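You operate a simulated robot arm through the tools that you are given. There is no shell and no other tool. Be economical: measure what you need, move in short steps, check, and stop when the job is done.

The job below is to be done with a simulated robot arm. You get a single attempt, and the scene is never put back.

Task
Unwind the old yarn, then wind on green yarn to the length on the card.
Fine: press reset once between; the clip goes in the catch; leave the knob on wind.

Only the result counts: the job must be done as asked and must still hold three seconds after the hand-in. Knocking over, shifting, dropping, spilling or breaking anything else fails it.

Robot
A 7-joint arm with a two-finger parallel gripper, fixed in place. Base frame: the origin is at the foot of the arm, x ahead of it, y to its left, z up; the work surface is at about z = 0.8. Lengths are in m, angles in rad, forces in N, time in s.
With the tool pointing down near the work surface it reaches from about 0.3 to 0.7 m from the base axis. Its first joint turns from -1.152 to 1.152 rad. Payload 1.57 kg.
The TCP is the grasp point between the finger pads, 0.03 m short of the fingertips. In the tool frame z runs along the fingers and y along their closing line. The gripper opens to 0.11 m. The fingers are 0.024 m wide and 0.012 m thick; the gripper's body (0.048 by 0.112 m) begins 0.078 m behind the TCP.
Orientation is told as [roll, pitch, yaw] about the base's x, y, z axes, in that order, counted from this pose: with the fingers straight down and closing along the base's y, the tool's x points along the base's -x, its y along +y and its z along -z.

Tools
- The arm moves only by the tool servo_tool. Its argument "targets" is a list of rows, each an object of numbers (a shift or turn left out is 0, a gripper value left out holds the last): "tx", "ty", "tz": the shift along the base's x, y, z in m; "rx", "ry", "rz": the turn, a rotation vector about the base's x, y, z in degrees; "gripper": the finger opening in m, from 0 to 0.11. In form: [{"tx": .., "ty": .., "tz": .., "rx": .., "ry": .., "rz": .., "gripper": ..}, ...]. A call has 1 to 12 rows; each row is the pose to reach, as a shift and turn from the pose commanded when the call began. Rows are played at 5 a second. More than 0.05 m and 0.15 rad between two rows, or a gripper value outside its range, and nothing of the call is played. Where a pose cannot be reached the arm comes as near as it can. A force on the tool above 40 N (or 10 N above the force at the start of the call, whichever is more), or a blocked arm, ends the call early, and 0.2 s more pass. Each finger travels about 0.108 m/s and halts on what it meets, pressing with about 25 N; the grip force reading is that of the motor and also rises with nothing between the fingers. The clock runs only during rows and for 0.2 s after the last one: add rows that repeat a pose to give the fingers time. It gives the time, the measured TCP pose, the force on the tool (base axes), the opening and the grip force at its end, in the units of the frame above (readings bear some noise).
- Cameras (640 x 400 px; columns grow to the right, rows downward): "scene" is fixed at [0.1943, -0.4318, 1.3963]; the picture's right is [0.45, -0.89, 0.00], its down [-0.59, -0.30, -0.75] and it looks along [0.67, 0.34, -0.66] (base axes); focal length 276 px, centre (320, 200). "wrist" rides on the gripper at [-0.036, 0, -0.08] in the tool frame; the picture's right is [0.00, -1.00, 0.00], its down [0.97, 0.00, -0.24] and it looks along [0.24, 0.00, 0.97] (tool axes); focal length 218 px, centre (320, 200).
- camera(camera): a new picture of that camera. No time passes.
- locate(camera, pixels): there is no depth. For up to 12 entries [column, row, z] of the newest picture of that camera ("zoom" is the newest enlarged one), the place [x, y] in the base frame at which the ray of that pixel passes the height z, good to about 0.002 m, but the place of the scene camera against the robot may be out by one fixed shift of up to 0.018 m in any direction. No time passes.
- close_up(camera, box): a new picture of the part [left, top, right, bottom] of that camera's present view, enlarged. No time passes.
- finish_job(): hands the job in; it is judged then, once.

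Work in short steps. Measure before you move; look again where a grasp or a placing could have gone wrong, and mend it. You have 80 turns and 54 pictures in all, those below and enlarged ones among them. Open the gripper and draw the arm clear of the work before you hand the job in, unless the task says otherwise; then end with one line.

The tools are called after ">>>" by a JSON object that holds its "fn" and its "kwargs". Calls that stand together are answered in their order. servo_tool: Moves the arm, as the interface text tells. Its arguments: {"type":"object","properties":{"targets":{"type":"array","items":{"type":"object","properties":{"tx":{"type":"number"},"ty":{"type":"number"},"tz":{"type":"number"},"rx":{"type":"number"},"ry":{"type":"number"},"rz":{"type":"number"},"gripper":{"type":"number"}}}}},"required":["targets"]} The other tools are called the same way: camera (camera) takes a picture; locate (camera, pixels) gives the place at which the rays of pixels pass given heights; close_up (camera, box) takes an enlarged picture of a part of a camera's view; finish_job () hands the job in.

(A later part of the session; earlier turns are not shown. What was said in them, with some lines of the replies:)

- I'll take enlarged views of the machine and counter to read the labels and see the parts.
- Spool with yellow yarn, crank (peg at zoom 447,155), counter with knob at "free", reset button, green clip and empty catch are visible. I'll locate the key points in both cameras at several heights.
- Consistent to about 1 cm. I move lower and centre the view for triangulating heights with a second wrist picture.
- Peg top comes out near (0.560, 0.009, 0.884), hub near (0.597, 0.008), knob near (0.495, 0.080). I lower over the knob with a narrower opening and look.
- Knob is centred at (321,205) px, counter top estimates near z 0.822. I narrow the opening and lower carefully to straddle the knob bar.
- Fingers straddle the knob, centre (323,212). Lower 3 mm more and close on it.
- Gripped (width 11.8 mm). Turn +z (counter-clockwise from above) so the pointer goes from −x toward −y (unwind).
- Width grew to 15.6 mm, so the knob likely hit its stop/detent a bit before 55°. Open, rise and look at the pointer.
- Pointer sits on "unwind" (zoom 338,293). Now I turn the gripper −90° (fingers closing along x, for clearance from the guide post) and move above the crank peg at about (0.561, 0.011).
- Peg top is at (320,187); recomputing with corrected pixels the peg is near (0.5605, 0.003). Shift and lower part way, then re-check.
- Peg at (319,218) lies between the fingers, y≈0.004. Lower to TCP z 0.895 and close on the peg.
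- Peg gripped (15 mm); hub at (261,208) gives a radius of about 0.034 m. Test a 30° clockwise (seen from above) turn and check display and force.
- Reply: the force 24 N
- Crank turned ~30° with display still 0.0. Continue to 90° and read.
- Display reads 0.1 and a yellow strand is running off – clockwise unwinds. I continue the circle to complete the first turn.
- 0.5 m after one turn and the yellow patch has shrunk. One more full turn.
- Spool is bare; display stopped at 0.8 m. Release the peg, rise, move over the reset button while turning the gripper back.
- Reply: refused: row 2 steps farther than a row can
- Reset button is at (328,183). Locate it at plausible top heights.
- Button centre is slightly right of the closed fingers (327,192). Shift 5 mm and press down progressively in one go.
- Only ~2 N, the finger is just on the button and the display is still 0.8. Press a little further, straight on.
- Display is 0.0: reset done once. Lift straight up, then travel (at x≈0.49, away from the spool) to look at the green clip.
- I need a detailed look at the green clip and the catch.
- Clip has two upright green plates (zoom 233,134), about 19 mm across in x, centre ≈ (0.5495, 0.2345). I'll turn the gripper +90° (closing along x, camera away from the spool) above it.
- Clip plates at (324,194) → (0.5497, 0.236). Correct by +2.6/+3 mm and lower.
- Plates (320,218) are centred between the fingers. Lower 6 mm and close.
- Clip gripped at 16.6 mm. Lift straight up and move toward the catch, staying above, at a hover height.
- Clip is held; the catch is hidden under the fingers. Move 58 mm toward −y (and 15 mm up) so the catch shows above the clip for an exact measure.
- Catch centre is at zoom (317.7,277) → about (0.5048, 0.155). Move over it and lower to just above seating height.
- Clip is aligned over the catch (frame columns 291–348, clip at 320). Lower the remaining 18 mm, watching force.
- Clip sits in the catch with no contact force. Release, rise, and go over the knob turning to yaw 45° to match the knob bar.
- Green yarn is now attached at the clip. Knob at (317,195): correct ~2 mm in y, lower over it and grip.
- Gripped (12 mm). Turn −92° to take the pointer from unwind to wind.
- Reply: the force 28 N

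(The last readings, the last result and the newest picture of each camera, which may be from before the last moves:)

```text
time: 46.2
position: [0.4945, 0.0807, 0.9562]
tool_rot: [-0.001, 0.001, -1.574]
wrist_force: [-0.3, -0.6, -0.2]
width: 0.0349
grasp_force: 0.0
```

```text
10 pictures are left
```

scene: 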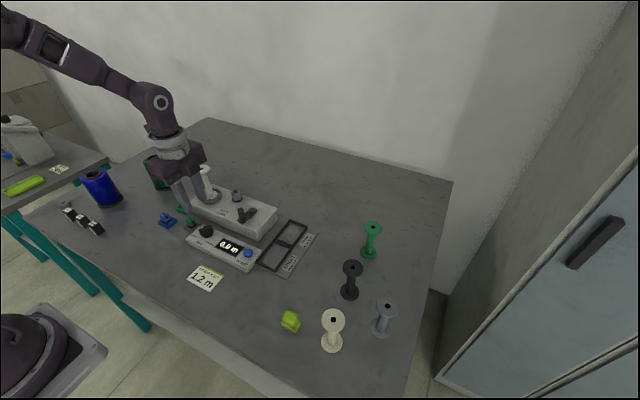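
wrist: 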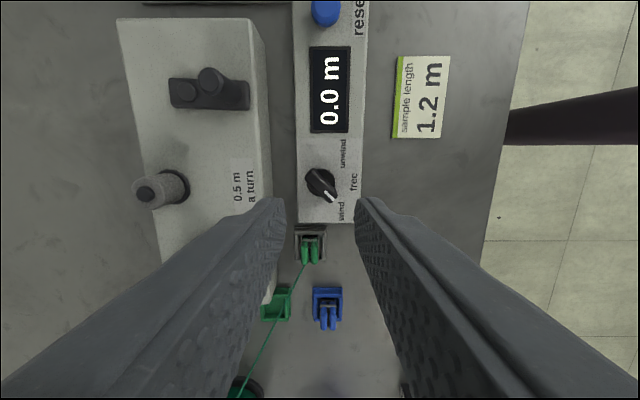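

Knob points to "wind". Now return above the crank peg (last at 0.561, 0.0045) with opening 0.035 and lower onto it, then grip.

>>> {"fn": "servo_tool", "kwargs": {"targets": [{"tx": 0.02, "ty": -0.025}, {"tx": 0.045, "ty": -0.05}, {"tx": 0.0665, "ty": -0.076}, {"tx": 0.0665, "ty": -0.076, "tz": -0.02}, {"tx": 0.0665, "ty": -0.076, "tz": -0.045}, {"tx": 0.0665, "ty": -0.076, "tz": -0.06}, {"tx": 0.0665, "ty": -0.076, "tz": -0.06, "gripper": 0}, {"tx": 0.0665, "ty": -0.076, "tz": -0.06, "gripper": 0}, {"tx": 0.0665, "ty": -0.076, "tz": -0.06, "gripper": 0}]}}

>>> {"fn": "camera", "kwargs": {"camera": "wrist"}}

```text
time: 48.2
position: [0.5595, 0.0037, 0.8983]
tool_rot: [0.001, -0.001, -1.568]
wrist_force: [12.2, -1.0, -0.2]
width: 0.015
grasp_force: 30.8
```

```text
9 pictures are left
```

wrist: 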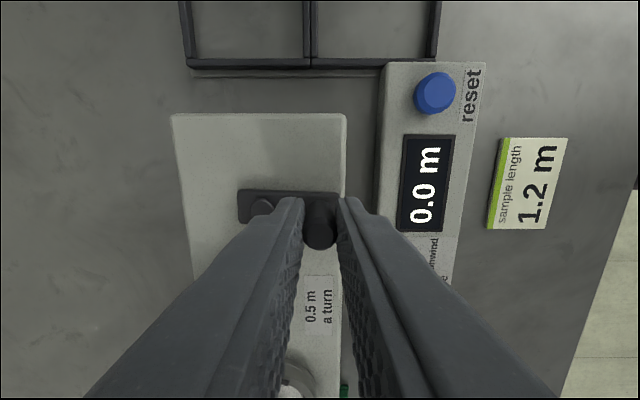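

Gripped the peg again. Begin winding clockwise with 120° and check the counter and yarn.

>>> {"fn": "servo_tool", "kwargs": {"targets": [{"tx": 0.0053, "ty": 0.0165}, {"tx": 0.0177, "ty": 0.0289}, {"tx": 0.0347, "ty": 0.0335}, {"tx": 0.0517, "ty": 0.0289}]}}

>>> {"fn": "close_up", "kwargs": {"camera": "scene", "box": [170, 140, 330, 280]}}

```text
time: 49.2
position: [0.612, 0.0336, 0.8975]
tool_rot: [-0.001, -0.002, -1.574]
wrist_force: [-3.8, -6.2, 24.6]
width: 0.0151
grasp_force: 30.8
```

```text
2.86 times, centred on (250, 210) of scene
```

zoom: 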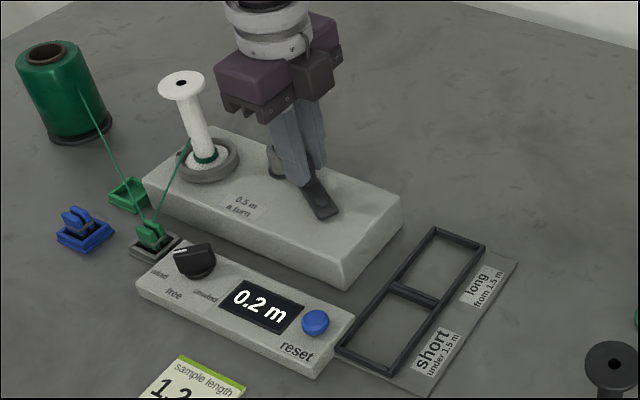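

Green yarn is winding, counter 0.2 m. Continue one full turn (to 480° total).

>>> {"fn": "servo_tool", "kwargs": {"targets": [{"tx": 0.0124, "ty": -0.0124, "tz": 0.0005}, {"tx": 0.017, "ty": -0.0294, "tz": 0.001}, {"tx": 0.0124, "ty": -0.0464, "tz": 0.001}, {"tx": 0, "ty": -0.0588, "tz": 0.001}, {"tx": -0.017, "ty": -0.0634, "tz": 0.001}, {"tx": -0.034, "ty": -0.0588, "tz": 0.001}, {"tx": -0.0464, "ty": -0.0464, "tz": 0.001}, {"tx": -0.051, "ty": -0.0294, "tz": 0.001}, {"tx": -0.0464, "ty": -0.0124, "tz": 0.001}, {"tx": -0.034, "ty": 0, "tz": 0.001}, {"tx": -0.017, "ty": 0.0046, "tz": 0.001}, {"tx": 0, "ty": 0, "tz": 0.001}]}}

>>> {"fn": "close_up", "kwargs": {"camera": "scene", "box": [170, 140, 330, 280]}}

```text
time: 51.8
position: [0.613, 0.0321, 0.8957]
tool_rot: [-0.002, -0.001, -1.574]
wrist_force: [-1.6, -2.5, -9.7]
width: 0.0149
grasp_force: 31.3
```

```text
2.86 times, centred on (250, 210) of scene
```

zoom: 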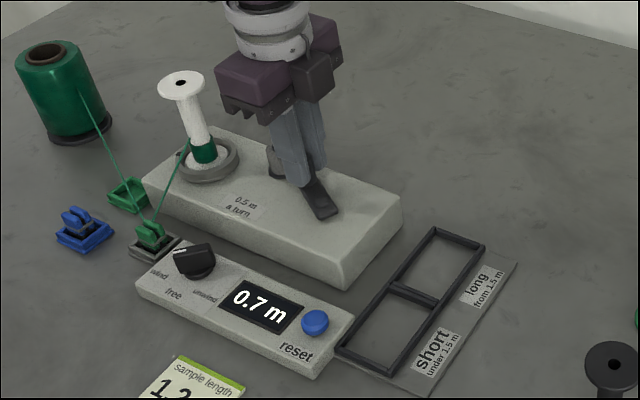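

0.7 m (480°). One more full turn to 840°, then 24° more.

>>> {"fn": "servo_tool", "kwargs": {"targets": [{"tx": 0.0124, "ty": -0.0124}, {"tx": 0.017, "ty": -0.0294}, {"tx": 0.0124, "ty": -0.0464}, {"tx": 0, "ty": -0.0588}, {"tx": -0.017, "ty": -0.0634}, {"tx": -0.034, "ty": -0.0588}, {"tx": -0.0464, "ty": -0.0464}, {"tx": -0.051, "ty": -0.0294}, {"tx": -0.0464, "ty": -0.0124}, {"tx": -0.034, "ty": 0}, {"tx": -0.017, "ty": 0.0046}, {"tx": 0, "ty": 0}]}}

>>> {"fn": "close_up", "kwargs": {"camera": "scene", "box": [170, 140, 330, 280]}}

```text
time: 54.4
position: [0.6124, 0.0334, 0.8995]
tool_rot: [0.001, 0.001, -1.573]
wrist_force: [1.9, 3.7, -11.9]
width: 0.0151
grasp_force: 31.1
```

```text
2.86 times, centred on (250, 210) of scene
```

zoom: 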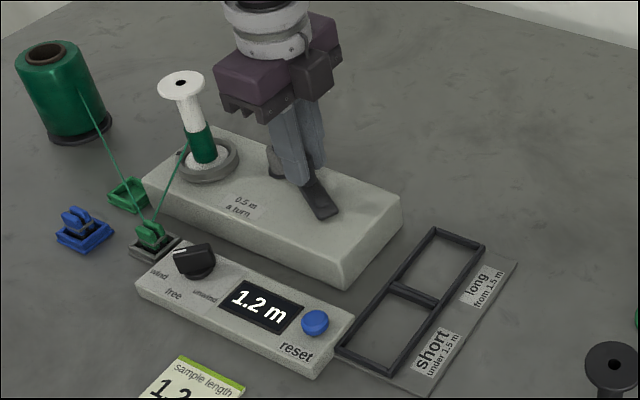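

Counter shows 1.2 (≈1.17 by angle). Add the last 24° to be centred on 1.20.

>>> {"fn": "servo_tool", "kwargs": {"targets": [{"tx": 0.0057, "ty": -0.0044}, {"tx": 0.0105, "ty": -0.0094}, {"tx": 0.0105, "ty": -0.0094}]}}

>>> {"fn": "servo_tool", "kwargs": {"targets": [{"gripper": 0.03}, {"gripper": 0.03}, {"tz": 0.03}, {"tz": 0.06}, {"tz": 0.1}, {"tz": 0.14, "tx": -0.04, "ty": -0.02}, {"tz": 0.17, "tx": -0.08, "ty": -0.04}, {"tz": 0.18, "tx": -0.12, "ty": -0.06}, {"tz": 0.18, "tx": -0.12, "ty": -0.06}]}}

>>> {"fn": "close_up", "kwargs": {"camera": "scene", "box": [130, 140, 330, 280]}}

>>> {"fn": "camera", "kwargs": {"camera": "wrist"}}

```text
time: 55.2
position: [0.624, 0.0227, 0.8975]
tool_rot: [0.002, -0.002, -1.572]
wrist_force: [0.3, -0.7, 3.7]
width: 0.0149
grasp_force: 31.0
```

```text
refused: row 6 steps farther than a row can; nothing moved
```

```text
2.86 times, centred on (230, 210) of scene
```

zoom: 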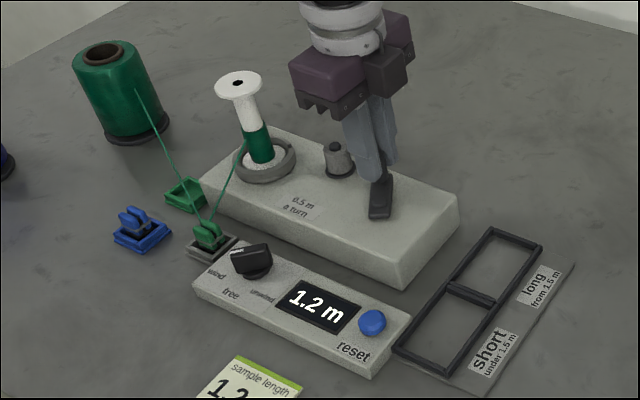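

```text
4 pictures are left
```

wrist: 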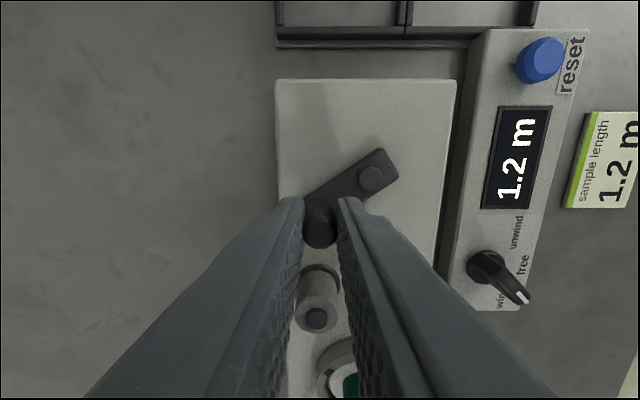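

Counter at 1.2 m. Release the peg and withdraw upward.

>>> {"fn": "servo_tool", "kwargs": {"targets": [{"gripper": 0.03}, {"gripper": 0.03}, {"tz": 0.03}, {"tz": 0.06}, {"tz": 0.1}, {"tz": 0.13, "tx": -0.025, "ty": -0.02}, {"tz": 0.16, "tx": -0.05, "ty": -0.04}, {"tz": 0.18, "tx": -0.08, "ty": -0.06, "gripper": 0.08}, {"tz": 0.2, "tx": -0.11, "ty": -0.08}, {"tz": 0.2, "tx": -0.11, "ty": -0.08}]}}

>>> {"fn": "close_up", "kwargs": {"camera": "scene", "box": [130, 140, 330, 280]}}

```text
time: 57.4
position: [0.5116, -0.0562, 1.0978]
tool_rot: [0.0, 0.0, -1.57]
wrist_force: [-0.5, 1.5, -0.8]
width: 0.0799
grasp_force: 0.1
```

```text
2.86 times, centred on (230, 210) of scene
```

zoom: 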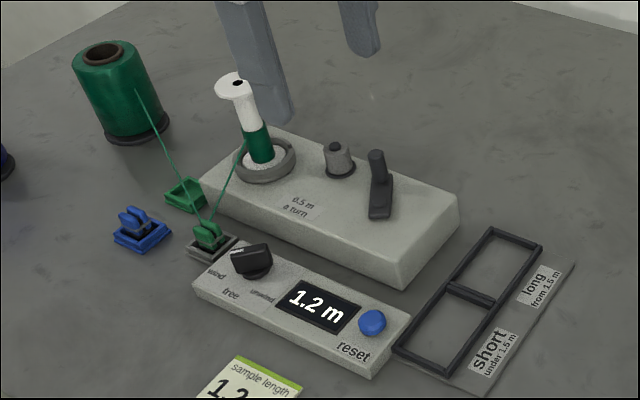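

Everything holds: 1.2 m on the counter, green yarn on the spool, clip in the catch, knob on wind, arm clear. Handing in.

>>> {"fn": "finish_job", "kwargs": {}}

```text
The job is handed in.
```

The job is done and handed in: the old yellow yarn is off, reset was pressed once, and green yarn is wound on with the counter at 1.2 m. The green clip is in the catch, the knob is on wind, and the arm is clear.
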